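You operate a simulated robot arm through the tools that you are given. There is no shell and no other tool.

You run a simulated two-armed robot. Do the job below in one go: nothing can be reset, and whatever is moved stays where it is left.

## Task
Test the emergency stop on the running pump.
Fine: Key to S, start with no hand in the bay, push the stop at RUN. Start must then refuse with STOP. Pull the stop out, key off and on to A: READY, pump at rest. Leave the black stop button alone. Where these are worked on the way, their far stop is far enough and under half their travel is too little: emergency stop.

The check looks at the end state, three seconds after you hand in, the way a careful person would. Anything else that was tipped, shoved, dropped, spilled or broken makes it a failure.

## Robot
Two 7-joint arms with two-finger parallel grippers on one trunk that stands fixed in place. Base frame: the origin is at the foot of the trunk, x ahead of it, y to its left, z up. Lengths are in mm, angles in degrees, forces in N, time in s.
The left shoulder is at [50, 187, 1160], the right one opposite. With the tool pointing down near the work surface each hand reaches from about 100 to 660 mm from the base axis, measured 20 degrees to its own side. Payload 3.43 kg a hand.
The tool frame of a hand sits at the grasp point between the pads (the TCP): z along the fingers, y along the line on which they close. The tips reach 30 mm beyond it. Largest opening 94 mm; finger width 28, thickness 10; the body of the gripper, 50 by 96 mm, starts 55 mm behind the TCP.
Orientation is that of the tool frame in the base frame, as [roll, pitch, yaw] about the fixed x, y, z axes, in that order (R = Rz(yaw) Ry(pitch) Rx(roll)). With the fingers straight down and closing along the base's y, the tool's x points along the base's -x, its y along +y and its z along -z.

## Interface
- The arms move only by the tool move_arm. It takes "left_targets", "right_targets" or both (then of equal length, played together; a hand with none holds still); each is a list of rows, each an object of numbers (a shift or turn left out is 0, a gripper value left out holds the last): "tx", "ty", "tz": the shift along the tool's x, y, z in units of 150 mm (1.0 is 150 mm); "ax", "ay", "az": the turn, a rotation vector about the tool's x, y, z in units of 180 degrees (1.0 is 180 degrees); "claw": the finger opening in mm, from 0 to 94. In form: [{"tx": .., "ty": .., "tz": .., "ax": .., "ay": .., "az": .., "claw": ..}, ...]. A call has 1 to 20 rows; each row is the pose to reach, as a shift and turn from the pose commanded when the call began, along the tool's axes at that moment. A call with a number of a shift or a turn outside -1 to 1 is refused whole. Rows are played at 5 a second. More than 50 mm and 8.6 degrees between two rows, or a gripper value outside its range, and nothing of the call is played. A pose out of reach is approached as far as the arm can. The call stops where the force on the tool passes 60 N (or 10 N more than at its start, if that is more) or the arm is blocked; 0.2 s more then pass. Each finger travels about 153 mm/s and halts on what it meets, pressing with about 42 N; the grip force reading is that of the motor and also rises with nothing between the fingers. The clock runs only during rows and for 0.2 s after the last one: add rows that repeat a pose to give the fingers time. The reply holds the time, the measured pose of the TCP, the force on the tool along the base axes, the opening and the grip force, in the units named above and with some noise, with the torque about the TCP (base axes, N m) and any sound that the robot's microphone picked up.
- Cameras (640 x 400 px; columns grow to the right, rows downward): "scene" is now at [133.2, 52, 1375.6]; the picture's right is [0.56, -0.83, 0.00], its down [0.01, 0.01, -1.00] and it looks along [0.83, 0.56, 0.01] (base axes); focal length 242 px, centre (320, 200). "left" rides on the left gripper at [76, -14, -103] in its tool frame; the picture's right is [0.18, 0.98, 0.00], its down [-0.75, 0.14, -0.64] and it looks along [-0.63, 0.12, 0.77] (tool axes); focal length 243 px, centre (320, 200). "right" rides on the right gripper at [76, 14, -102] in its tool frame; the picture's right is [-0.18, 0.98, 0.00], its down [-0.75, -0.14, -0.64] and it looks along [-0.63, -0.12, 0.77] (tool axes); focal length 243 px, centre (320, 200). There is no depth. A picture from a camera that has moved, and an enlarged one, comes with that camera's place and axes in the base frame and with its lens.
- camera(camera): a new picture of that camera. The clock stands still meanwhile.
- raise_lower(by): slides the trunk up (or, below 0, down) by that many mm; the arms and the scene camera ride with it, the base frame stays. It gives what a move gives, with no picture.
- aim_head(pan, tilt): turns the head with the scene camera to pan (to the left, within 80 degrees either way) and tilt (down, from -29 to 69), counted from straight ahead of the robot. It gives what a move gives.
- close_up(camera, box): a new picture of the part [left, top, right, bottom] of that camera's present view, enlarged. The clock stands still meanwhile.
- close_job(): hands the job in; it is judged then, once.

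Places have to be worked out from the pictures, the camera data and where the tool is seen. Open the grippers and draw the arms clear of the work before you hand the job in, unless the task says otherwise.

The tools are called after ">>>" as a command line: name --argument value ..., lists and objects as JSON in quotes. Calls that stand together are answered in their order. move_arm: Moves the arms, as the interface text tells. Its arguments: {"type":"object","properties":{"left_targets":{"type":"array","items":{"type":"object","properties":{"tx":{"type":"number"},"ty":{"type":"number"},"tz":{"type":"number"},"ax":{"type":"number"},"ay":{"type":"number"},"az":{"type":"number"},"claw":{"type":"number"}}}},"right_targets":{"type":"array","items":{"type":"object","properties":{"tx":{"type":"number"},"ty":{"type":"number"},"tz":{"type":"number"},"ax":{"type":"number"},"ay":{"type":"number"},"az":{"type":"number"},"claw":{"type":"number"}}}}},"required":[]} The other tools are called the same way: raise_lower (by) slides the trunk up or down; aim_head (pan, tilt) turns the head that bears the scene camera; camera (camera) takes a picture; close_up (camera, box) takes an enlarged picture of a part of a camera's view; close_job () hands the job in.

At the start:

```text
clock: 0.0
left_tcp_pos: [269.5, 301.0, 1343.4]
left_ee_rot: [180.0, 0.1, -179.8]
left_contact_force: [0.4, 0.2, 0.3]
left_wrist_torque: [-0.02, 0.02, 0.01]
left_grip_width: 93.7
left_finger_force: 0.1
right_tcp_pos: [277.7, 30.2, 1305.7]
right_ee_rot: [-180.0, 0.0, 179.9]
right_contact_force: [0.6, 0.5, -0.9]
right_wrist_torque: [0.03, 0.02, -0.01]
right_grip_width: 94.1
right_finger_force: 0.2
trunk travel left (down, up): [-375.0, 57.0]
head pan, tilt: [34.0, -0.5]
```

scene: 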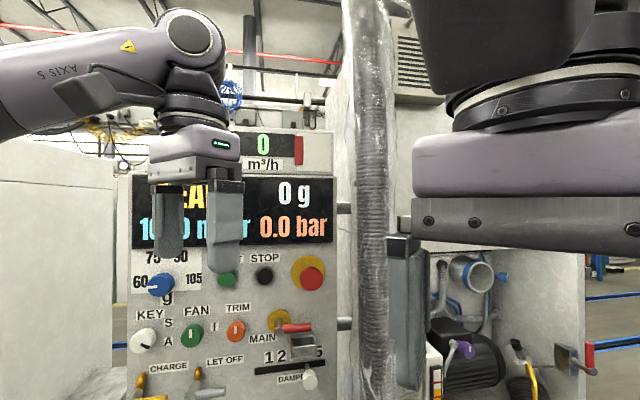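
right: 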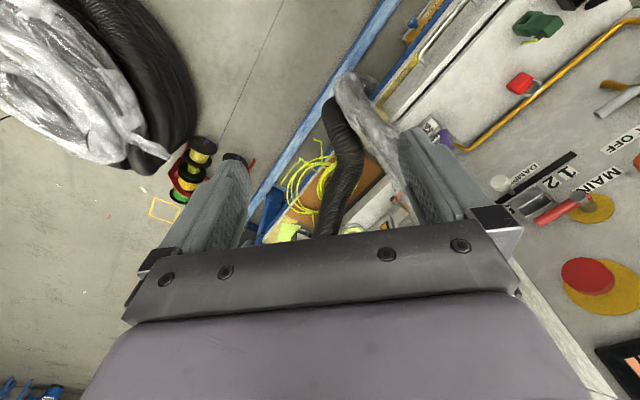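
left: 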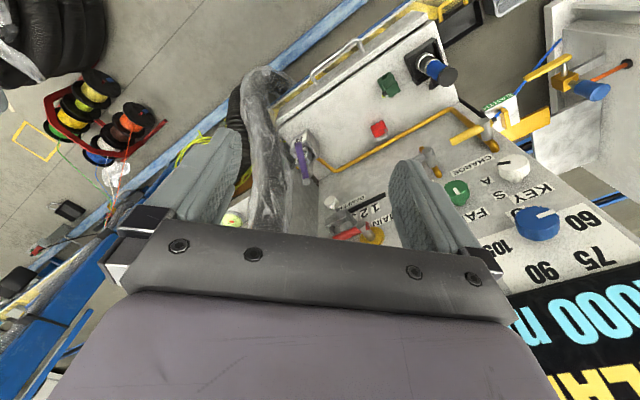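

The pictures show a panel with a display, a start and a stop button, a red emergency stop, a key knob (S/A) and levers. I'll look closer before moving anything.

>>> close_up --camera "scene" --box '[110, 120, 350, 270]'

>>> close_up --camera "scene" --box '[110, 250, 350, 400]'

>>> close_up --camera "left" --box '[300, 0, 640, 400]'

>>> close_up --camera "scene" --box '[340, 220, 640, 400]'

```text
2.67 times, centred on (230, 195) of scene
camera zoom: at [133.2, 52.0, 1375.6], right [0.56, -0.83, 0.0], down [0.01, 0.01, -1.0], along [0.83, 0.56, 0.01], focal length 645 px, centre (560, 213)
```

zoom: 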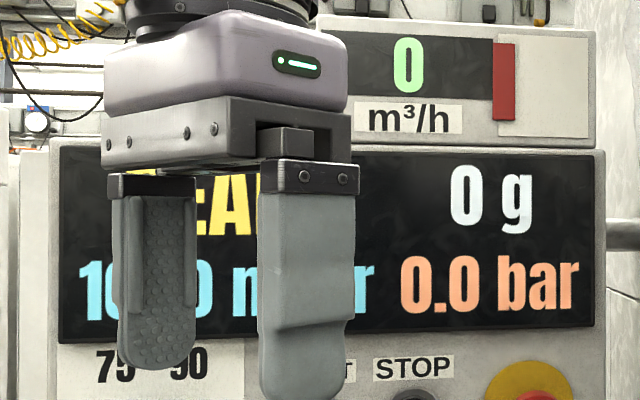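

```text
2.67 times, centred on (230, 325) of scene
camera zoom: at [133.2, 52.0, 1375.6], right [0.56, -0.83, 0.0], down [0.01, 0.01, -1.0], along [0.83, 0.56, 0.01], focal length 645 px, centre (560, -133)
```

zoom: 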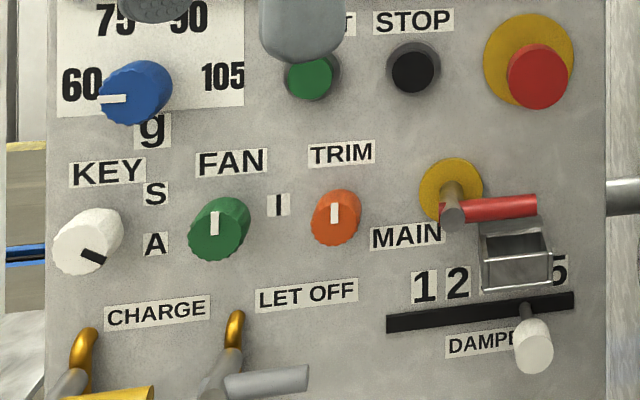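

```text
1.00 times, centred on (470, 200) of left (not enlarged: the box is as wide or as high as the picture)
camera zoom: at [190.9, 286.5, 1445.9], right [-0.19, 0.98, 0.0], down [0.75, 0.14, 0.64], along [0.63, 0.12, -0.77], focal length 243 px, centre (170, 200)
```

zoom: 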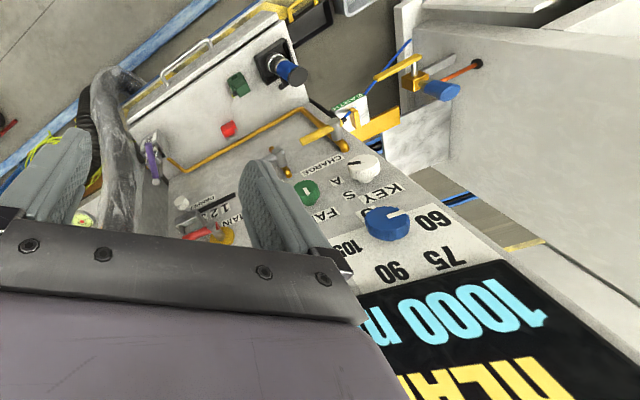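

```text
2.13 times, centred on (490, 310) of scene
camera zoom: at [133.2, 52.0, 1375.6], right [0.56, -0.83, 0.0], down [0.01, 0.01, -1.0], along [0.83, 0.56, 0.01], focal length 516 px, centre (-43, -35)
```

zoom: 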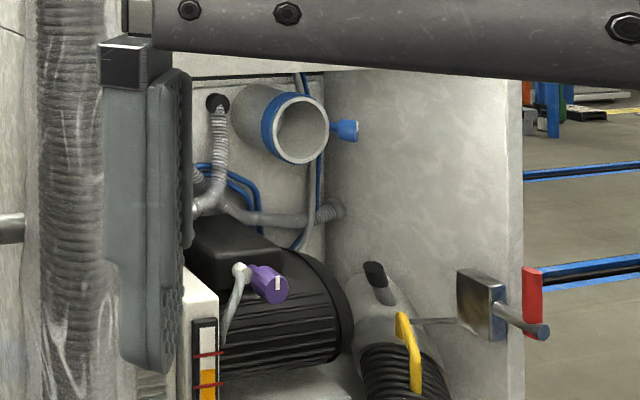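

The left hand covers the display, and from triangulation the panel is roughly vertical with its inward normal near (0.64, 0.77, 0): blue knob at ~(374,632,1199), E-stop at ~(632,416,1179). I'll draw the right arm away to the right and turn the left hand toward the panel at a safe stand-off.

>>> move_arm --left_targets '[{"tx": -0.0095, "ty": 0.0476, "tz": 0.0538, "ax": -0.0156, "ay": -0.0332, "az": -0.0156, "claw": 94}, {"tx": -0.019, "ty": 0.0953, "tz": 0.1076, "ax": -0.0311, "ay": -0.0664, "az": -0.0311}, {"tx": -0.0285, "ty": 0.1429, "tz": 0.1614, "ax": -0.0467, "ay": -0.0996, "az": -0.0467}, {"tx": -0.038, "ty": 0.1906, "tz": 0.2151, "ax": -0.0623, "ay": -0.1329, "az": -0.0623}, {"tx": -0.0475, "ty": 0.2382, "tz": 0.2689, "ax": -0.0779, "ay": -0.1661, "az": -0.0779}, {"tx": -0.057, "ty": 0.2859, "tz": 0.3227, "ax": -0.0934, "ay": -0.1993, "az": -0.0934}, {"tx": -0.0665, "ty": 0.3335, "tz": 0.3765, "ax": -0.109, "ay": -0.2325, "az": -0.109}]' --right_targets '[{"ty": -0.14}, {"ty": -0.28}, {"ty": -0.42}, {"ty": -0.57}, {"ty": -0.71}, {"ty": -0.85}, {"ty": -1.0}]'

```text
clock: 1.1
left_tcp_pos: [275.0, 334.0, 1306.1]
left_ee_rot: [169.7, 28.1, -169.5]
left_contact_force: [-0.5, 0.2, -0.2]
left_wrist_torque: [-0.03, 0.03, 0.02]
left_grip_width: 93.8
left_finger_force: 0.0
right_tcp_pos: [283.7, -60.0, 1302.1]
right_ee_rot: [179.4, -0.3, 177.3]
right_contact_force: [22.1, 31.4, 8.1]
right_wrist_torque: [-3.51, 3.24, -3.58]
right_grip_width: 94.1
right_finger_force: 0.0
trunk travel left (down, up): [-375.0, 57.0]
head pan, tilt: [34.0, -0.5]
stopped in row 5 (right hand): the force on the tool passed its limit at 64 N (the readings are from after the stop); the commanded pose is now the measured one
```

The right hand met something on its way to the right at y≈-60. I stop and look before going on.

>>> camera --camera "right"

>>> camera --camera "scene"

>>> camera --camera "left"

```text
taken
camera right: at [210.2, -44.5, 1405.3], right [0.23, 0.97, 0.01], down [0.75, -0.18, 0.64], along [0.62, -0.14, -0.77], focal length 243 px, centre (320, 200)
```

right: 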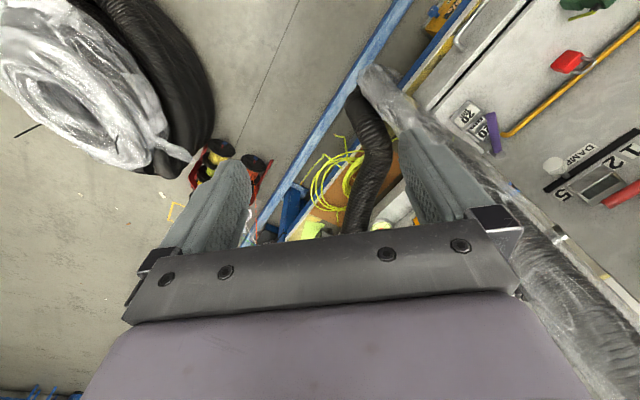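

```text
taken
camera scene: at [136.6, 45.7, 1377.9], right [0.49, -0.87, 0.0], down [0.03, 0.02, -1.0], along [0.87, 0.49, 0.03], focal length 242 px, centre (320, 200)
```

scene: 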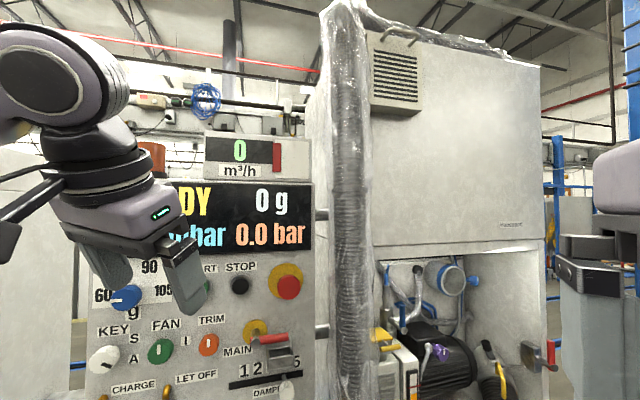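

```text
taken
camera left: at [168.1, 280.9, 1357.8], right [-0.42, 0.91, 0.07], down [0.35, 0.09, 0.93], along [0.84, 0.41, -0.35], focal length 243 px, centre (320, 200)
```

left: 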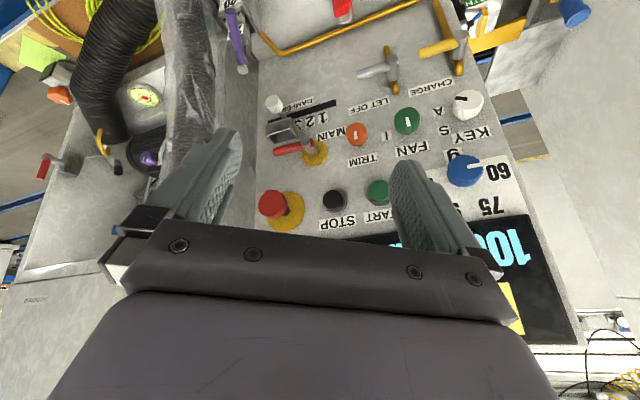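

The right wrist camera apparently rubbed against the head (the head got nudged a few degrees). I'll back off a bit in +y, go forward 80 mm, then go right past it.

>>> move_arm --right_targets '[{"ty": 0.1, "tx": 0}, {"ty": 0.15, "tx": -0.2}, {"ty": 0.15, "tx": -0.4}, {"ty": 0.15, "tx": -0.6}, {"ty": 0.15, "tx": -0.7}]'

>>> aim_head --pan 34 --tilt 5

>>> camera --camera "scene"

```text
clock: 2.4
left_tcp_pos: [276.0, 334.5, 1307.0]
left_ee_rot: [169.8, 28.1, -169.5]
left_contact_force: [-0.9, -0.6, 0.1]
left_wrist_torque: [0.0, 0.05, -0.01]
left_grip_width: 93.9
left_finger_force: 0.2
right_tcp_pos: [387.4, -43.8, 1303.4]
right_ee_rot: [179.6, 0.1, 178.4]
right_contact_force: [1.1, 0.3, -0.4]
right_wrist_torque: [-0.02, 0.0, 0.0]
right_grip_width: 94.0
right_finger_force: 0.0
trunk travel left (down, up): [-375.0, 57.0]
head pan, tilt: [34.0, -0.5]
```

```text
clock: 3.0
left_tcp_pos: [275.0, 333.1, 1307.1]
left_ee_rot: [169.8, 28.1, -169.5]
left_contact_force: [0.5, -0.1, -0.1]
left_wrist_torque: [-0.02, 0.02, 0.0]
left_grip_width: 94.0
left_finger_force: 0.0
right_tcp_pos: [386.3, -44.0, 1304.1]
right_ee_rot: [179.5, -0.1, 178.2]
right_contact_force: [0.5, -0.6, -0.2]
right_wrist_torque: [0.01, -0.03, -0.04]
right_grip_width: 93.9
right_finger_force: 0.0
trunk travel left (down, up): [-375.0, 57.0]
head pan, tilt: [34.0, 5.0]
```

```text
taken
camera scene: at [134.9, 53.2, 1366.9], right [0.56, -0.83, 0.0], down [-0.07, -0.05, -1.0], along [0.83, 0.56, -0.09], focal length 242 px, centre (320, 200)
```

scene: 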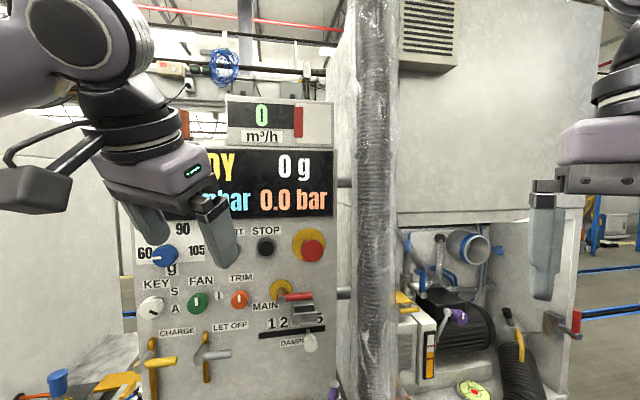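

The head is back in place. Now the right hand goes 150 mm right, clear of the head.

>>> move_arm --right_targets '[{"ty": -0.2}, {"ty": -0.4}, {"ty": -0.6}, {"ty": -0.8}, {"ty": -1.0}]'

>>> move_arm --left_targets '[{"ax": 0, "ay": -0.03, "az": 0, "tz": -0.1}, {"ay": -0.06, "tz": -0.2}, {"ay": -0.09, "tz": -0.3}]' --right_targets '[{"ty": -0.2}, {"ty": -0.4, "tx": 0.1}, {"ty": -0.6, "tx": 0.2}]'

>>> camera --camera "left"

>>> camera --camera "scene"

```text
clock: 4.2
left_tcp_pos: [275.5, 334.1, 1307.2]
left_ee_rot: [169.6, 28.1, -169.5]
left_contact_force: [0.4, 0.0, 0.5]
left_wrist_torque: [0.02, 0.02, -0.01]
left_grip_width: 93.8
left_finger_force: 0.1
right_tcp_pos: [381.6, -193.5, 1303.7]
right_ee_rot: [179.6, -0.1, 178.2]
right_contact_force: [-0.4, -0.7, 0.2]
right_wrist_torque: [0.04, 0.04, -0.01]
right_grip_width: 94.1
right_finger_force: 0.0
trunk travel left (down, up): [-375.0, 57.0]
head pan, tilt: [34.0, 5.0]
```

```text
clock: 5.0
left_tcp_pos: [254.5, 322.3, 1346.1]
left_ee_rot: [167.3, 44.1, -173.5]
left_contact_force: [-0.5, 0.4, 1.7]
left_wrist_torque: [0.02, -0.04, -0.02]
left_grip_width: 93.7
left_finger_force: 0.0
right_tcp_pos: [347.5, -283.8, 1302.8]
right_ee_rot: [179.5, 0.0, 178.3]
right_contact_force: [1.0, -0.4, -1.0]
right_wrist_torque: [0.01, -0.02, 0.0]
right_grip_width: 94.1
right_finger_force: 0.0
trunk travel left (down, up): [-375.0, 57.0]
head pan, tilt: [34.0, 5.0]
```

```text
taken
camera left: at [136.2, 270.6, 1362.6], right [-0.39, 0.92, 0.03], down [0.08, 0.01, 1.0], along [0.92, 0.39, -0.08], focal length 243 px, centre (320, 200)
```

left: 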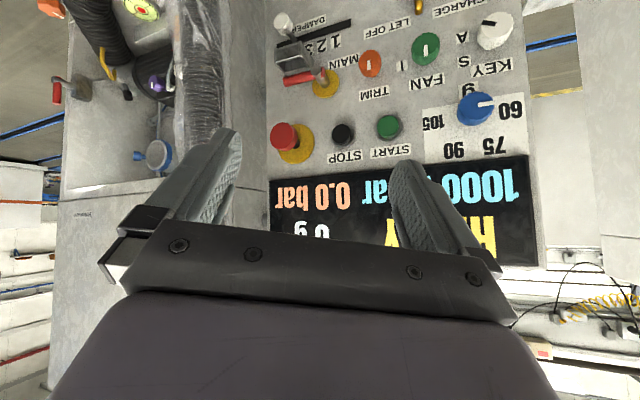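

```text
taken
camera scene: at [134.1, 52.5, 1367.0], right [0.56, -0.83, 0.0], down [-0.07, -0.05, -1.0], along [0.83, 0.56, -0.09], focal length 242 px, centre (320, 200)
```

scene: 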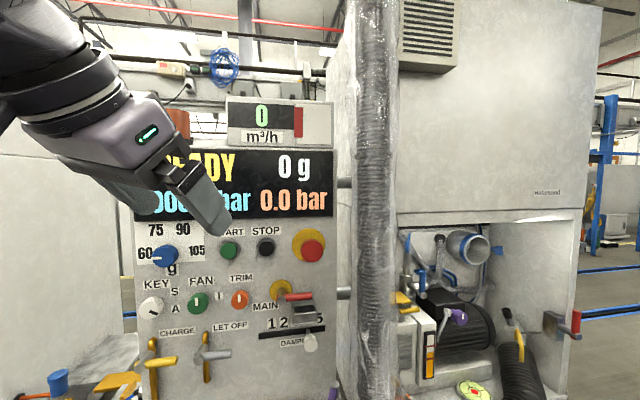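

The display reads READY. I'll enlarge the key and the buttons in both cameras to place them.

>>> close_up --camera "left" --box '[400, 0, 560, 100]'

>>> close_up --camera "left" --box '[250, 60, 410, 160]'

>>> close_up --camera "scene" --box '[130, 270, 290, 370]'

>>> close_up --camera "scene" --box '[190, 215, 350, 315]'

```text
4.00 times, centred on (480, 50) of left
camera zoom: at [136.2, 270.6, 1362.6], right [-0.39, 0.92, 0.03], down [0.08, 0.01, 1.0], along [0.92, 0.39, -0.08], focal length 970 px, centre (-320, 800)
```

zoom: 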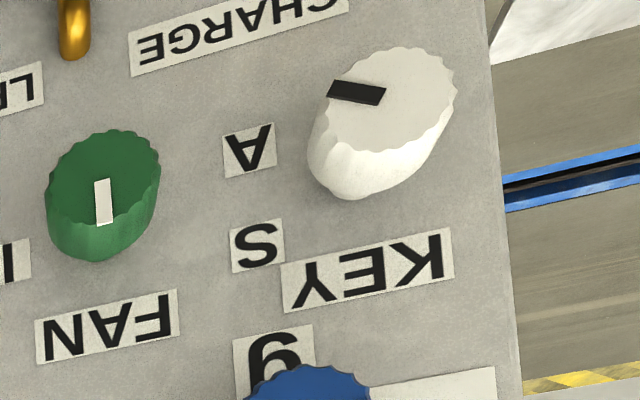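

```text
4.00 times, centred on (330, 110) of left
camera zoom: at [136.2, 270.6, 1362.6], right [-0.39, 0.92, 0.03], down [0.08, 0.01, 1.0], along [0.92, 0.39, -0.08], focal length 970 px, centre (280, 560)
```

zoom: 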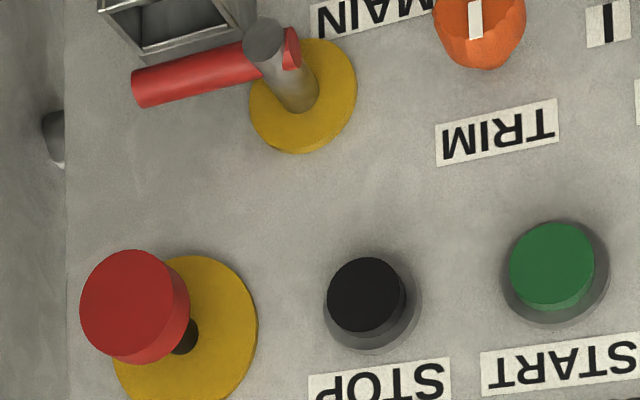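

```text
4.00 times, centred on (210, 320) of scene
camera zoom: at [134.1, 52.5, 1367.0], right [0.56, -0.83, 0.0], down [-0.07, -0.05, -1.0], along [0.83, 0.56, -0.09], focal length 968 px, centre (760, -280)
```

zoom: 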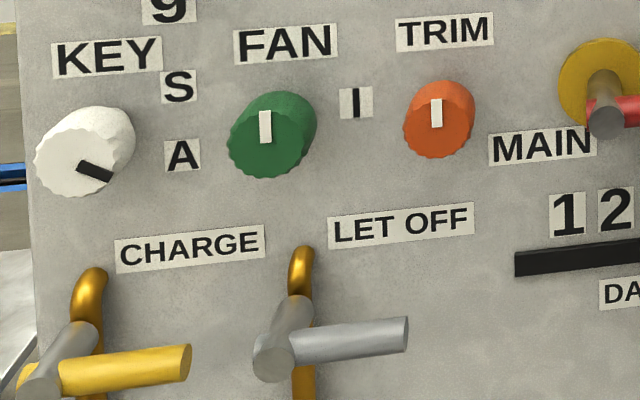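

```text
4.00 times, centred on (270, 265) of scene
camera zoom: at [134.1, 52.5, 1367.0], right [0.56, -0.83, 0.0], down [-0.07, -0.05, -1.0], along [0.83, 0.56, -0.09], focal length 968 px, centre (520, -60)
```

zoom: 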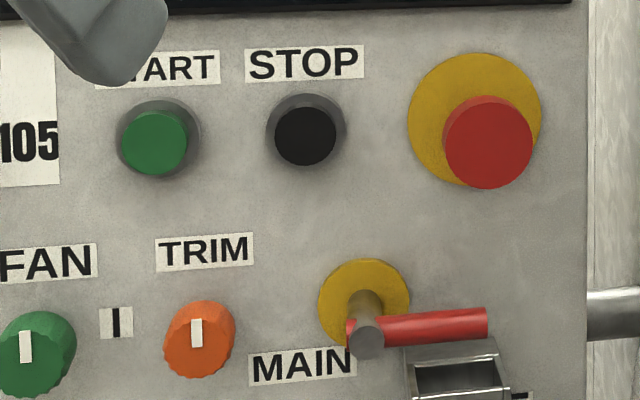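

From two views the panel plane is vertical with normal exactly along (0.707, 0.707, 0), at n·p≈764. Faces: START (491,564,1192), black STOP (554,499,1191), E-stop (601,391,1193), KEY (348,659,1077), with the pointer at A. Now I turn the left hand square to the panel and bring it partway toward the key.

>>> move_arm --left_targets '[{"tx": 0.0606, "ty": 0.0839, "tz": 0.1133, "ax": -0.0169, "ay": -0.029, "az": -0.0139}, {"tx": 0.1213, "ty": 0.1678, "tz": 0.2265, "ax": -0.0339, "ay": -0.058, "az": -0.0278}, {"tx": 0.1819, "ty": 0.2516, "tz": 0.3398, "ax": -0.0508, "ay": -0.0869, "az": -0.0417}, {"tx": 0.2425, "ty": 0.3355, "tz": 0.453, "ax": -0.0678, "ay": -0.1159, "az": -0.0556}, {"tx": 0.3031, "ty": 0.4194, "tz": 0.5663, "ax": -0.0847, "ay": -0.1449, "az": -0.0694}, {"tx": 0.3638, "ty": 0.5033, "tz": 0.6795, "ax": -0.1016, "ay": -0.1739, "az": -0.0833}, {"tx": 0.4244, "ty": 0.5871, "tz": 0.7928, "ax": -0.1186, "ay": -0.2028, "az": -0.0972}, {"tx": 0.485, "ty": 0.671, "tz": 0.906, "ax": -0.1355, "ay": -0.2318, "az": -0.1111}]'

>>> camera --camera "left"

>>> camera --camera "scene"

```text
clock: 6.8
left_tcp_pos: [328.8, 507.0, 1273.3]
left_ee_rot: [168.3, 89.9, -146.6]
left_contact_force: [-0.5, 0.4, 0.4]
left_wrist_torque: [-0.03, 0.01, -0.03]
left_grip_width: 94.2
left_finger_force: 0.1
left hand out of reach, approached as far as the arm can: row 4, 5, 6, 7, 8
right_tcp_pos: [349.0, -281.9, 1302.6]
right_ee_rot: [179.6, -0.1, 178.3]
right_contact_force: [0.6, -0.4, -0.2]
right_wrist_torque: [-0.01, -0.02, -0.03]
right_grip_width: 93.9
right_finger_force: 0.1
trunk travel left (down, up): [-375.0, 57.0]
head pan, tilt: [34.0, 5.0]
```

```text
taken
camera left: at [263.9, 423.0, 1197.8], right [-0.7, 0.69, -0.18], down [-0.55, -0.35, 0.76], along [0.46, 0.63, 0.63], focal length 243 px, centre (320, 200)
```

left: 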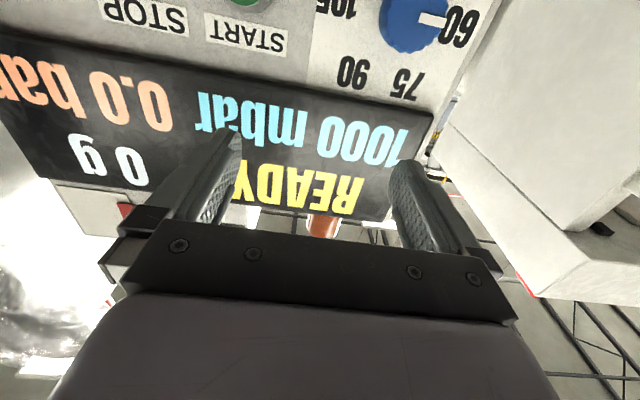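

```text
taken
camera scene: at [134.2, 54.0, 1366.9], right [0.56, -0.83, 0.0], down [-0.07, -0.05, -1.0], along [0.83, 0.56, -0.09], focal length 242 px, centre (320, 200)
```

scene: 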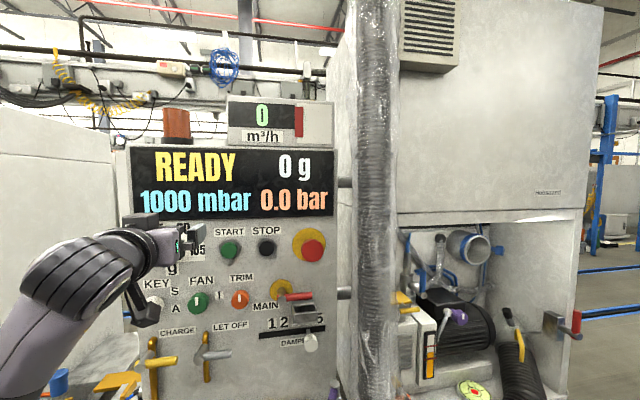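

The hand is now square to the panel at (329,507,1273), and the display is visible. I test with a small step down that the commanded pose matches the measured one.

>>> move_arm --left_targets '[{"tx": 0.1}]'

```text
clock: 7.2
left_tcp_pos: [333.6, 509.1, 1262.0]
left_ee_rot: [158.2, 89.9, -156.7]
left_contact_force: [0.3, 0.2, -0.3]
left_wrist_torque: [0.01, 0.0, -0.06]
left_grip_width: 93.8
left_finger_force: 0.0
left hand out of reach, approached as far as the arm can: row 1
right_tcp_pos: [348.7, -280.8, 1303.4]
right_ee_rot: [179.7, 0.0, 178.3]
right_contact_force: [0.5, -0.3, 0.0]
right_wrist_torque: [-0.02, -0.02, -0.04]
right_grip_width: 93.9
right_finger_force: 0.1
trunk travel left (down, up): [-375.0, 57.0]
head pan, tilt: [34.0, 5.0]
```

It seems to be near the edge of the near reach there. I go sideways toward the key and down.

>>> move_arm --left_targets '[{"ty": 0.15, "tx": 0.1, "tz": 0.05}, {"ty": 0.3, "tx": 0.25, "tz": 0.1}, {"ty": 0.45, "tx": 0.4, "tz": 0.1}, {"ty": 0.6, "tx": 0.5, "tz": 0.1}, {"ty": 0.63, "tx": 0.6, "tz": 0.1}]'

```text
clock: 8.4
left_tcp_pos: [280.0, 585.7, 1171.3]
left_ee_rot: [123.2, 89.9, 168.1]
left_contact_force: [-0.6, -0.8, 0.9]
left_wrist_torque: [-0.03, 0.0, -0.02]
left_grip_width: 93.8
left_finger_force: 0.1
right_tcp_pos: [349.1, -282.9, 1301.3]
right_ee_rot: [179.5, 0.1, 178.3]
right_contact_force: [0.9, 1.3, 0.2]
right_wrist_torque: [0.03, -0.02, 0.0]
right_grip_width: 93.8
right_finger_force: 0.0
trunk travel left (down, up): [-375.0, 57.0]
head pan, tilt: [34.0, 5.0]
```

Now at n=612, h=-216. I lower to the key's height, then look.

>>> move_arm --left_targets '[{"tx": 0.16, "tz": 0.03}, {"tx": 0.32, "tz": 0.05}, {"tx": 0.48, "tz": 0.05}, {"tx": 0.627, "tz": 0.05, "ty": 0.027}]'

>>> camera --camera "left"

>>> close_up --camera "scene" --box '[90, 220, 250, 320]'

```text
clock: 9.4
left_tcp_pos: [282.3, 594.0, 1078.5]
left_ee_rot: [138.6, 90.0, -176.4]
left_contact_force: [-0.1, 0.0, -0.2]
left_wrist_torque: [-0.01, 0.01, -0.02]
left_grip_width: 93.9
left_finger_force: 0.0
right_tcp_pos: [349.4, -283.1, 1302.0]
right_ee_rot: [179.5, 0.0, 178.3]
right_contact_force: [0.0, -0.2, 0.0]
right_wrist_torque: [-0.02, 0.0, 0.0]
right_grip_width: 93.9
right_finger_force: 0.2
trunk travel left (down, up): [-375.0, 57.0]
head pan, tilt: [34.0, 5.0]
```

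```text
taken
camera left: at [217.7, 510.5, 1002.2], right [-0.7, 0.7, -0.18], down [-0.55, -0.35, 0.76], along [0.46, 0.63, 0.63], focal length 243 px, centre (320, 200)
```

left: 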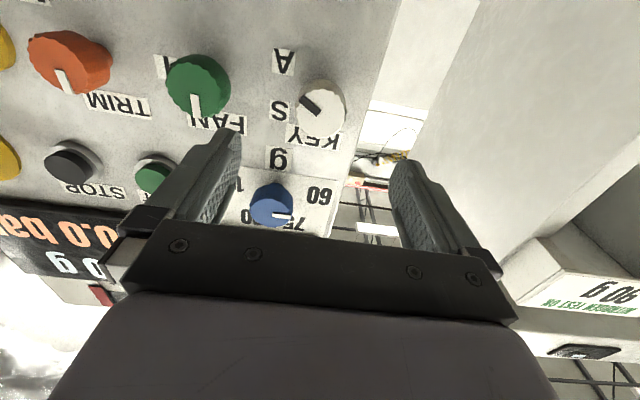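

```text
4.00 times, centred on (170, 270) of scene
camera zoom: at [134.8, 53.2, 1366.9], right [0.56, -0.83, 0.0], down [-0.07, -0.05, -1.0], along [0.83, 0.56, -0.09], focal length 968 px, centre (920, -80)
```

zoom: 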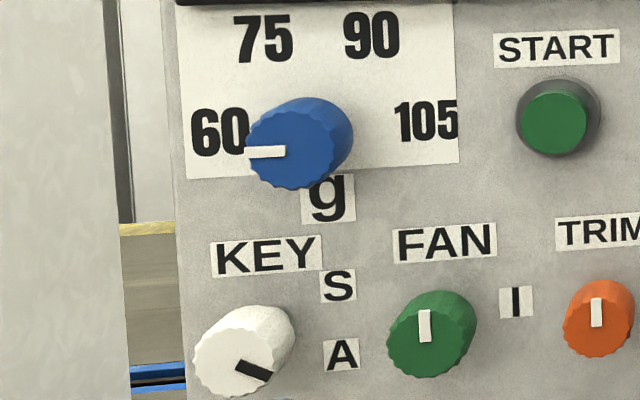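

The key lies nearly straight ahead of the fingers. I'll refine with enlarged views.

>>> close_up --camera "left" --box '[240, 30, 400, 130]'

>>> close_up --camera "scene" --box '[110, 270, 238, 350]'

```text
4.00 times, centred on (320, 80) of left
camera zoom: at [217.7, 510.5, 1002.2], right [-0.7, 0.7, -0.18], down [-0.55, -0.35, 0.76], along [0.46, 0.63, 0.63], focal length 970 px, centre (320, 680)
```

zoom: 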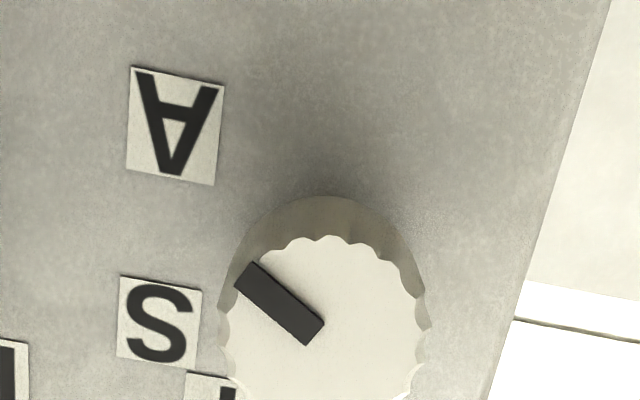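

```text
5.00 times, centred on (174, 310) of scene
camera zoom: at [134.8, 53.2, 1366.9], right [0.56, -0.83, 0.0], down [-0.07, -0.05, -1.0], along [0.83, 0.56, -0.09], focal length 1210 px, centre (1050, -350)
```

zoom: 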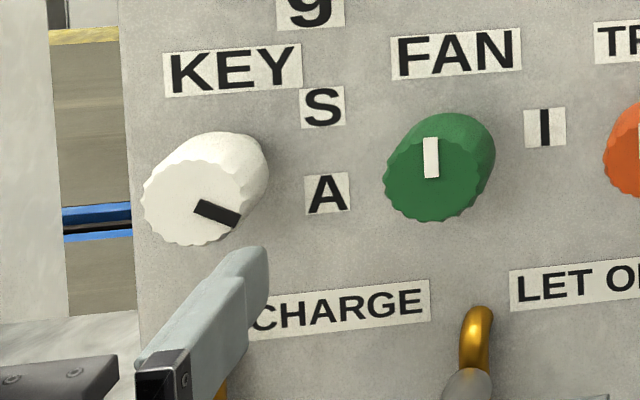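

Refined: key axis at h≈-222, z≈1074, face at n≈723, diameter ≈44 mm; labels and pointer give A at 120°, S at 60°, and hence off at 0° (up). I advance with the fingers open 76 mm around the knob.

>>> move_arm --left_targets '[{"tx": 0.03, "ty": 0.011, "tz": 0.12, "claw": 76}, {"tx": 0.03, "ty": 0.011, "tz": 0.24}, {"tx": 0.03, "ty": 0.011, "tz": 0.36}, {"tx": 0.03, "ty": 0.011, "tz": 0.48}, {"tx": 0.03, "ty": 0.011, "tz": 0.58}, {"tx": 0.03, "ty": 0.011, "tz": 0.66}]'

>>> camera --camera "left"

>>> close_up --camera "scene" --box '[90, 250, 250, 350]'

```text
clock: 10.8
left_tcp_pos: [346.6, 668.0, 1073.8]
left_ee_rot: [-162.6, 89.7, -118.5]
left_contact_force: [-0.6, -0.1, 0.0]
left_wrist_torque: [-0.05, -0.01, -0.02]
left_grip_width: 75.7
left_finger_force: 0.1
left hand out of reach, approached as far as the arm can: row 4, 5, 6
right_tcp_pos: [349.8, -283.2, 1302.2]
right_ee_rot: [179.5, -0.1, 178.3]
right_contact_force: [-0.3, -0.7, 0.2]
right_wrist_torque: [-0.02, 0.03, -0.01]
right_grip_width: 93.9
right_finger_force: 0.0
trunk travel left (down, up): [-375.0, 57.0]
head pan, tilt: [34.0, 5.0]
```

```text
taken
camera left: at [281.1, 585.5, 997.1], right [-0.68, 0.71, -0.19], down [-0.56, -0.34, 0.76], along [0.47, 0.62, 0.63], focal length 243 px, centre (320, 200)
```

left: 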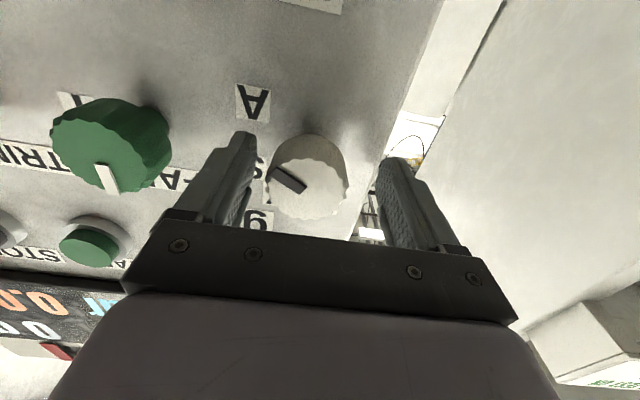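

```text
4.00 times, centred on (170, 300) of scene
camera zoom: at [135.0, 53.3, 1366.8], right [0.56, -0.83, 0.0], down [-0.07, -0.05, -1.0], along [0.83, 0.56, -0.09], focal length 968 px, centre (920, -200)
```

zoom: 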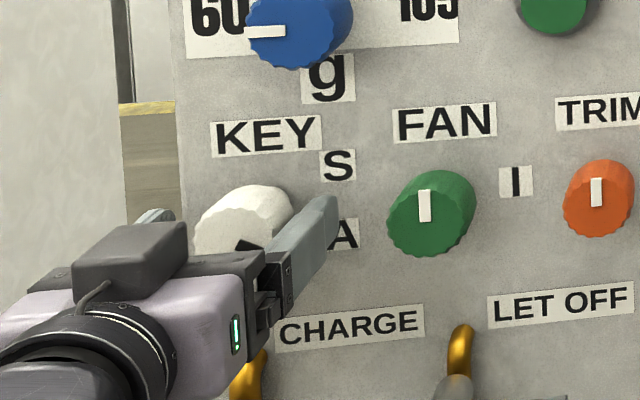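

The hand stops about 1.5 mm short of target at n=717, 5 mm too far left; tips overlap the knob by ~25 mm, which is enough. I shift 5 mm right and close on the knob.

>>> move_arm --left_targets '[{"ty": -0.035}, {"ty": -0.035}]'

```text
clock: 11.4
left_tcp_pos: [346.0, 666.8, 1073.4]
left_ee_rot: [-158.8, 89.8, -114.9]
left_contact_force: [-0.4, 0.7, 0.0]
left_wrist_torque: [0.01, 0.01, 0.0]
left_grip_width: 76.0
left_finger_force: 0.1
left hand out of reach, approached as far as the arm can: row 1, 2
right_tcp_pos: [350.5, -282.4, 1302.2]
right_ee_rot: [179.6, -0.1, 178.2]
right_contact_force: [-0.2, -0.2, -0.2]
right_wrist_torque: [-0.02, 0.02, 0.0]
right_grip_width: 93.9
right_finger_force: 0.0
trunk travel left (down, up): [-375.0, 57.0]
head pan, tilt: [34.0, 5.0]
```

The arm sits at a joint limit here. I'll back off 60 mm and probe how far the hand can roll in the clockwise direction, which is what a counter-clockwise key turn needs as its starting roll.

>>> move_arm --left_targets '[{"tz": -0.1}, {"tz": -0.2}, {"tz": -0.3}, {"tz": -0.4, "ty": -0.03}]'

>>> move_arm --left_targets '[{"az": 0.045}, {"az": 0.09}, {"az": 0.135}, {"az": 0.18}, {"az": 0.225}, {"az": 0.27}, {"az": 0.315}, {"az": 0.36}]'

>>> camera --camera "scene"

```text
clock: 12.4
left_tcp_pos: [306.3, 623.0, 1072.6]
left_ee_rot: [174.8, 89.7, -140.5]
left_contact_force: [-0.2, -0.4, 0.6]
left_wrist_torque: [-0.02, -0.01, -0.01]
left_grip_width: 76.1
left_finger_force: 0.1
right_tcp_pos: [350.1, -282.1, 1302.0]
right_ee_rot: [179.5, -0.1, 178.3]
right_contact_force: [-0.6, 0.3, 0.0]
right_wrist_torque: [0.03, -0.01, 0.02]
right_grip_width: 93.9
right_finger_force: 0.0
trunk travel left (down, up): [-375.0, 57.0]
head pan, tilt: [34.0, 5.0]
```

```text
clock: 14.2
left_tcp_pos: [348.6, 552.0, 1203.5]
left_ee_rot: [92.8, 27.1, 135.4]
left_contact_force: [0.6, -0.1, -0.9]
left_wrist_torque: [0.0, -0.02, 0.06]
left_grip_width: 75.5
left_finger_force: 0.0
left hand out of reach, approached as far as the arm can: row 1, 2, 3, 4, 5, 6, 7, 8
right_tcp_pos: [352.4, -282.4, 1300.7]
right_ee_rot: [179.7, -0.2, 178.2]
right_contact_force: [0.8, -0.3, 0.2]
right_wrist_torque: [0.01, 0.04, 0.03]
right_grip_width: 93.9
right_finger_force: 0.0
trunk travel left (down, up): [-375.0, 57.0]
head pan, tilt: [34.0, 5.0]
```

```text
taken
camera scene: at [137.5, 53.2, 1366.4], right [0.56, -0.83, 0.0], down [-0.07, -0.05, -1.0], along [0.83, 0.56, -0.09], focal length 242 px, centre (320, 200)
```

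scene: 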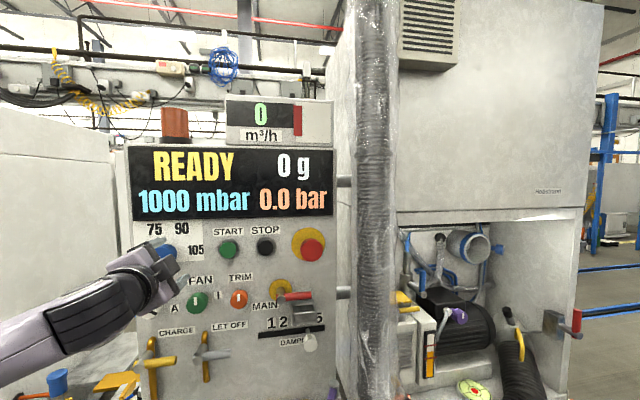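

The clockwise roll was done, but at the cost of the position: the hand is now at (349,552,1204), rolled ~63°, still clear of the panel. The low working height seems to be the trouble, so I'll back off 30 mm and lower the trunk by 130 mm so that the key sits slightly above the shoulder.

>>> move_arm --left_targets '[{"tz": -0.1}, {"tz": -0.2}]'

>>> raise_lower --by -130

>>> camera --camera "left"

>>> camera --camera "scene"

```text
clock: 14.8
left_tcp_pos: [333.5, 536.9, 1207.8]
left_ee_rot: [92.5, 27.5, 135.6]
left_contact_force: [-0.9, -0.1, 0.3]
left_wrist_torque: [0.04, 0.01, -0.01]
left_grip_width: 76.1
left_finger_force: 0.1
left hand out of reach, approached as far as the arm can: row 2
right_tcp_pos: [349.4, -282.4, 1303.2]
right_ee_rot: [179.6, 0.0, 178.4]
right_contact_force: [0.2, -0.2, -0.3]
right_wrist_torque: [0.01, -0.01, -0.01]
right_grip_width: 94.2
right_finger_force: 0.1
trunk travel left (down, up): [-375.0, 57.0]
head pan, tilt: [34.0, 5.0]
```

```text
clock: 16.4
left_tcp_pos: [334.1, 537.3, 1078.5]
left_ee_rot: [92.7, 27.4, 135.5]
left_contact_force: [0.1, -0.1, 0.6]
left_wrist_torque: [-0.01, 0.03, 0.0]
left_grip_width: 76.0
left_finger_force: 0.1
right_tcp_pos: [350.0, -282.2, 1172.3]
right_ee_rot: [179.7, -0.1, 178.3]
right_contact_force: [-0.1, 0.3, -0.6]
right_wrist_torque: [-0.01, 0.02, 0.01]
right_grip_width: 94.2
right_finger_force: 0.0
trunk travel left (down, up): [-245.0, 187.0]
head pan, tilt: [34.0, 5.0]
```

```text
taken
camera left: at [214.3, 507.5, 1034.3], right [-0.41, 0.46, 0.79], down [-0.02, -0.87, 0.5], along [0.91, 0.18, 0.37], focal length 243 px, centre (320, 200)
```

left: 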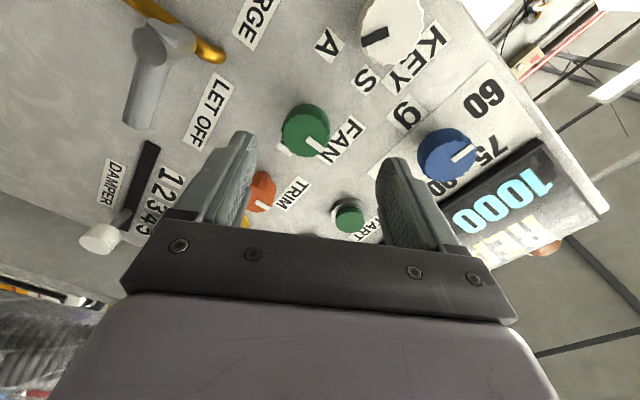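

```text
taken
camera scene: at [134.9, 53.2, 1236.9], right [0.56, -0.83, 0.0], down [-0.07, -0.05, -1.0], along [0.83, 0.56, -0.09], focal length 242 px, centre (320, 200)
```

scene: 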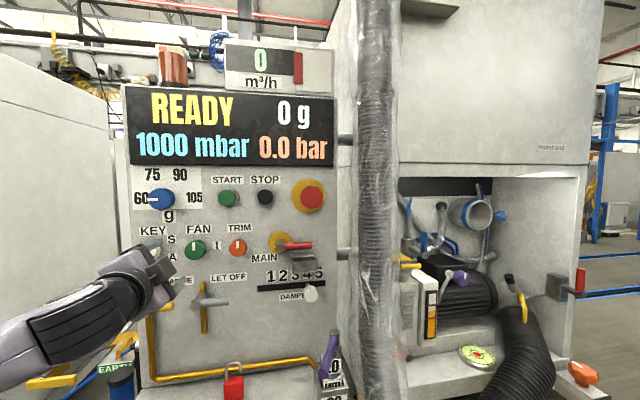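

The roll of ~63° (camera to lower left) is kept. I now shift sideways to stand in front of the key at n≈640 and take out the 2° tilt.

>>> move_arm --left_targets '[{"tx": 0.159, "ty": 0.074, "tz": 0.02, "ax": -0.005, "ay": -0.001}, {"tx": 0.317, "ty": 0.147, "tz": 0.06, "ax": -0.009, "ay": -0.002}, {"tx": 0.476, "ty": 0.221, "tz": 0.153, "ax": -0.0137, "ay": -0.0025}]'

>>> camera --camera "left"

```text
clock: 17.2
left_tcp_pos: [315.8, 581.0, 1070.8]
left_ee_rot: [91.5, 30.6, 135.9]
left_contact_force: [0.2, 0.6, -0.4]
left_wrist_torque: [0.05, 0.0, 0.01]
left_grip_width: 75.8
left_finger_force: 0.0
left hand out of reach, approached as far as the arm can: row 1, 2, 3
right_tcp_pos: [349.9, -282.0, 1172.3]
right_ee_rot: [179.6, 0.1, 178.3]
right_contact_force: [0.3, 0.5, -0.2]
right_wrist_torque: [-0.03, 0.0, 0.0]
right_grip_width: 93.9
right_finger_force: 0.1
trunk travel left (down, up): [-245.0, 187.0]
head pan, tilt: [34.0, 5.0]
```

```text
taken
camera left: at [200.3, 547.8, 1021.6], right [-0.45, 0.48, 0.75], down [-0.04, -0.85, 0.52], along [0.89, 0.21, 0.41], focal length 243 px, centre (320, 200)
```

left: 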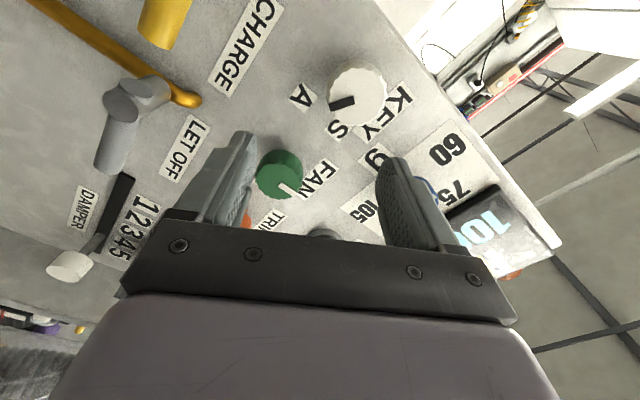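

Clockwise roll plus this position exceeds a wrist limit. I'll roll the other way, to about -30°, which should be the free direction, and then approach.

>>> move_arm --left_targets '[{"az": -0.045}, {"az": -0.09}, {"az": -0.135}, {"az": -0.18}, {"az": -0.225}, {"az": -0.27}, {"az": -0.315}, {"az": -0.36}, {"az": -0.405}, {"az": -0.45}, {"az": -0.495}]'

>>> camera --camera "left"

>>> camera --camera "scene"

```text
clock: 19.6
left_tcp_pos: [316.2, 581.5, 1071.1]
left_ee_rot: [-92.7, 60.2, -47.1]
left_contact_force: [-0.6, 0.4, 0.2]
left_wrist_torque: [0.01, -0.02, -0.02]
left_grip_width: 75.7
left_finger_force: 0.0
right_tcp_pos: [350.1, -282.5, 1172.6]
right_ee_rot: [179.6, 0.0, 178.4]
right_contact_force: [0.1, -0.4, -0.7]
right_wrist_torque: [0.0, -0.02, 0.0]
right_grip_width: 93.9
right_finger_force: 0.1
trunk travel left (down, up): [-245.0, 187.0]
head pan, tilt: [34.0, 5.0]
```

```text
taken
camera left: at [277.1, 471.4, 1014.2], right [-0.55, 0.53, -0.65], down [-0.8, -0.1, 0.6], along [0.25, 0.85, 0.47], focal length 243 px, centre (320, 200)
```

left: 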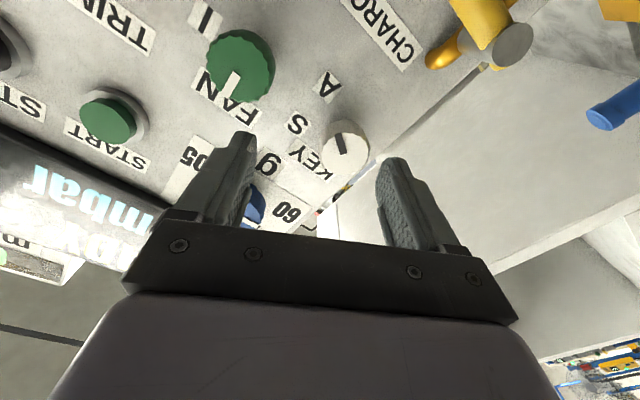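

```text
taken
camera scene: at [134.9, 53.2, 1236.8], right [0.56, -0.83, 0.0], down [-0.07, -0.05, -1.0], along [0.83, 0.56, -0.09], focal length 242 px, centre (320, 200)
```

scene: 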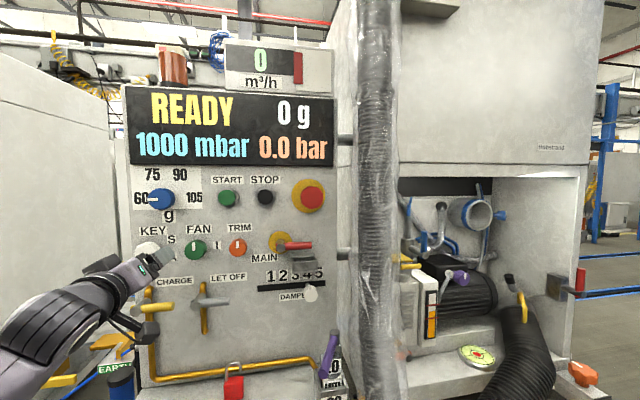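

Roll -30° works without complaint. I move in front of the key at n≈645 and then rehearse the further -60° roll there, in the air.

>>> move_arm --left_targets '[{"tx": -0.066, "ty": 0.095, "tz": 0.035}, {"tx": -0.132, "ty": 0.189, "tz": 0.069}, {"tx": -0.132, "ty": 0.189, "tz": 0.069}]'

>>> move_arm --left_targets '[{"az": -0.045}, {"az": -0.09}, {"az": -0.135}, {"az": -0.18}, {"az": -0.225}, {"az": -0.27}, {"az": -0.315}, {"az": -0.36}, {"az": -0.405}, {"az": -0.45}, {"az": -0.495}]'

```text
clock: 20.4
left_tcp_pos: [298.1, 613.0, 1072.8]
left_ee_rot: [-92.8, 60.4, -47.2]
left_contact_force: [-0.4, 0.2, 0.4]
left_wrist_torque: [-0.02, 0.0, 0.01]
left_grip_width: 76.0
left_finger_force: 0.1
right_tcp_pos: [349.7, -283.3, 1172.5]
right_ee_rot: [179.6, 0.0, 178.2]
right_contact_force: [0.2, 0.1, -0.4]
right_wrist_torque: [0.0, 0.02, -0.01]
right_grip_width: 94.1
right_finger_force: 0.1
trunk travel left (down, up): [-245.0, 187.0]
head pan, tilt: [34.0, 5.0]
```

```text
clock: 22.8
left_tcp_pos: [298.9, 612.0, 1072.9]
left_ee_rot: [-91.5, -28.9, -44.0]
left_contact_force: [-0.9, 0.2, -0.2]
left_wrist_torque: [0.0, 0.02, 0.0]
left_grip_width: 76.0
left_finger_force: 0.0
right_tcp_pos: [349.5, -281.7, 1172.5]
right_ee_rot: [179.6, 0.0, 178.3]
right_contact_force: [0.0, -0.6, -0.1]
right_wrist_torque: [-0.02, 0.0, 0.03]
right_grip_width: 94.3
right_finger_force: 0.0
trunk travel left (down, up): [-245.0, 187.0]
head pan, tilt: [34.0, 5.0]
```

The hand can roll freely to -119° at the key. I roll back to -45° so a -60° key turn lies well inside the range.

>>> move_arm --left_targets '[{"az": 0.0455}, {"az": 0.091}, {"az": 0.1365}, {"az": 0.182}, {"az": 0.2275}, {"az": 0.273}, {"az": 0.3185}, {"az": 0.364}, {"az": 0.41}]'

>>> move_arm --left_targets '[{"tz": 0.1, "ax": 0.005, "ay": -0.005}, {"tz": 0.2, "ax": 0.005, "ay": -0.005}, {"tz": 0.28, "ax": 0.005, "ay": -0.005}]'

>>> camera --camera "left"

>>> close_up --camera "scene" --box '[90, 190, 250, 290]'

```text
clock: 24.8
left_tcp_pos: [299.2, 612.5, 1072.9]
left_ee_rot: [-91.9, 45.1, -46.2]
left_contact_force: [-0.2, -0.7, 0.1]
left_wrist_torque: [0.04, 0.0, 0.02]
left_grip_width: 76.1
left_finger_force: 0.1
right_tcp_pos: [348.0, -282.4, 1171.8]
right_ee_rot: [179.6, 0.1, 178.3]
right_contact_force: [0.2, 0.4, 0.1]
right_wrist_torque: [-0.01, 0.03, 0.0]
right_grip_width: 94.1
right_finger_force: 0.0
trunk travel left (down, up): [-245.0, 187.0]
head pan, tilt: [34.0, 5.0]
```

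```text
clock: 25.6
left_tcp_pos: [327.8, 642.6, 1072.3]
left_ee_rot: [-90.1, 45.0, -45.0]
left_contact_force: [0.3, 0.3, -0.5]
left_wrist_torque: [-0.01, 0.03, -0.02]
left_grip_width: 75.9
left_finger_force: 0.1
right_tcp_pos: [349.7, -281.3, 1171.0]
right_ee_rot: [179.5, -0.1, 178.3]
right_contact_force: [0.3, 0.1, -0.2]
right_wrist_torque: [-0.01, 0.01, -0.02]
right_grip_width: 93.8
right_finger_force: 0.0
trunk travel left (down, up): [-245.0, 187.0]
head pan, tilt: [34.0, 5.0]
```

```text
taken
camera left: at [299.7, 524.5, 1028.7], right [-0.4, 0.4, -0.82], down [-0.9, -0.01, 0.43], along [0.16, 0.92, 0.36], focal length 243 px, centre (320, 200)
```

left: 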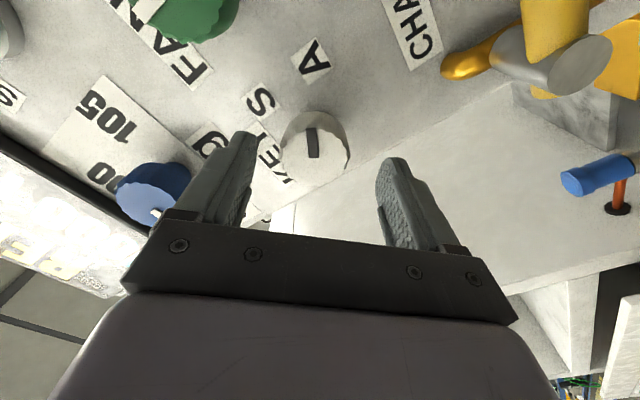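

```text
4.00 times, centred on (170, 240) of scene
camera zoom: at [134.9, 53.2, 1236.8], right [0.56, -0.83, 0.0], down [-0.07, -0.05, -1.0], along [0.83, 0.56, -0.09], focal length 968 px, centre (920, 40)
```

zoom: 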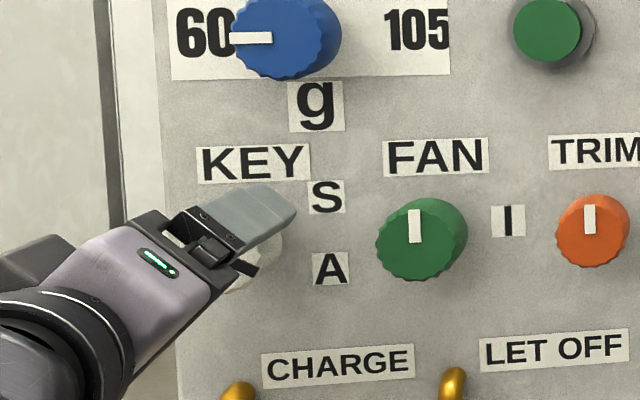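

Aligned: the knob sits in the middle between the fingers and the tool is square. I advance to n≈720 and close.

>>> move_arm --left_targets '[{"tz": 0.08}, {"tz": 0.16}, {"tz": 0.22}]'

>>> move_arm --left_targets '[{"claw": 60}, {"claw": 50}, {"claw": 40}, {"claw": 36}, {"claw": 36}]'

>>> camera --camera "left"

```text
clock: 26.4
left_tcp_pos: [352.1, 665.3, 1072.8]
left_ee_rot: [-90.1, 45.1, -45.0]
left_contact_force: [0.2, -0.7, -0.7]
left_wrist_torque: [0.02, -0.01, -0.05]
left_grip_width: 75.7
left_finger_force: 0.0
right_tcp_pos: [347.9, -282.5, 1172.6]
right_ee_rot: [179.6, -0.1, 178.3]
right_contact_force: [0.2, -0.3, 0.6]
right_wrist_torque: [-0.01, 0.01, -0.01]
right_grip_width: 93.9
right_finger_force: 0.0
trunk travel left (down, up): [-245.0, 187.0]
head pan, tilt: [34.0, 5.0]
```

```text
clock: 27.6
left_tcp_pos: [353.3, 663.9, 1074.5]
left_ee_rot: [-89.7, 45.1, -44.8]
left_contact_force: [11.2, -1.1, 11.9]
left_wrist_torque: [-0.1, 0.13, -0.8]
left_grip_width: 43.7
left_finger_force: 44.6
right_tcp_pos: [350.2, -283.8, 1172.1]
right_ee_rot: [179.4, -0.2, 178.2]
right_contact_force: [0.6, 0.5, -0.5]
right_wrist_torque: [0.0, -0.02, 0.0]
right_grip_width: 93.9
right_finger_force: 0.0
trunk travel left (down, up): [-245.0, 187.0]
head pan, tilt: [34.0, 5.0]
```

```text
taken
camera left: at [323.9, 546.1, 1030.5], right [-0.4, 0.4, -0.82], down [-0.9, -0.01, 0.43], along [0.17, 0.92, 0.37], focal length 243 px, centre (320, 200)
```

left: 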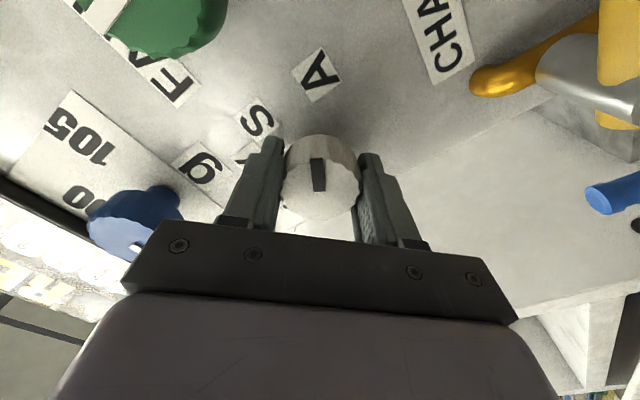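

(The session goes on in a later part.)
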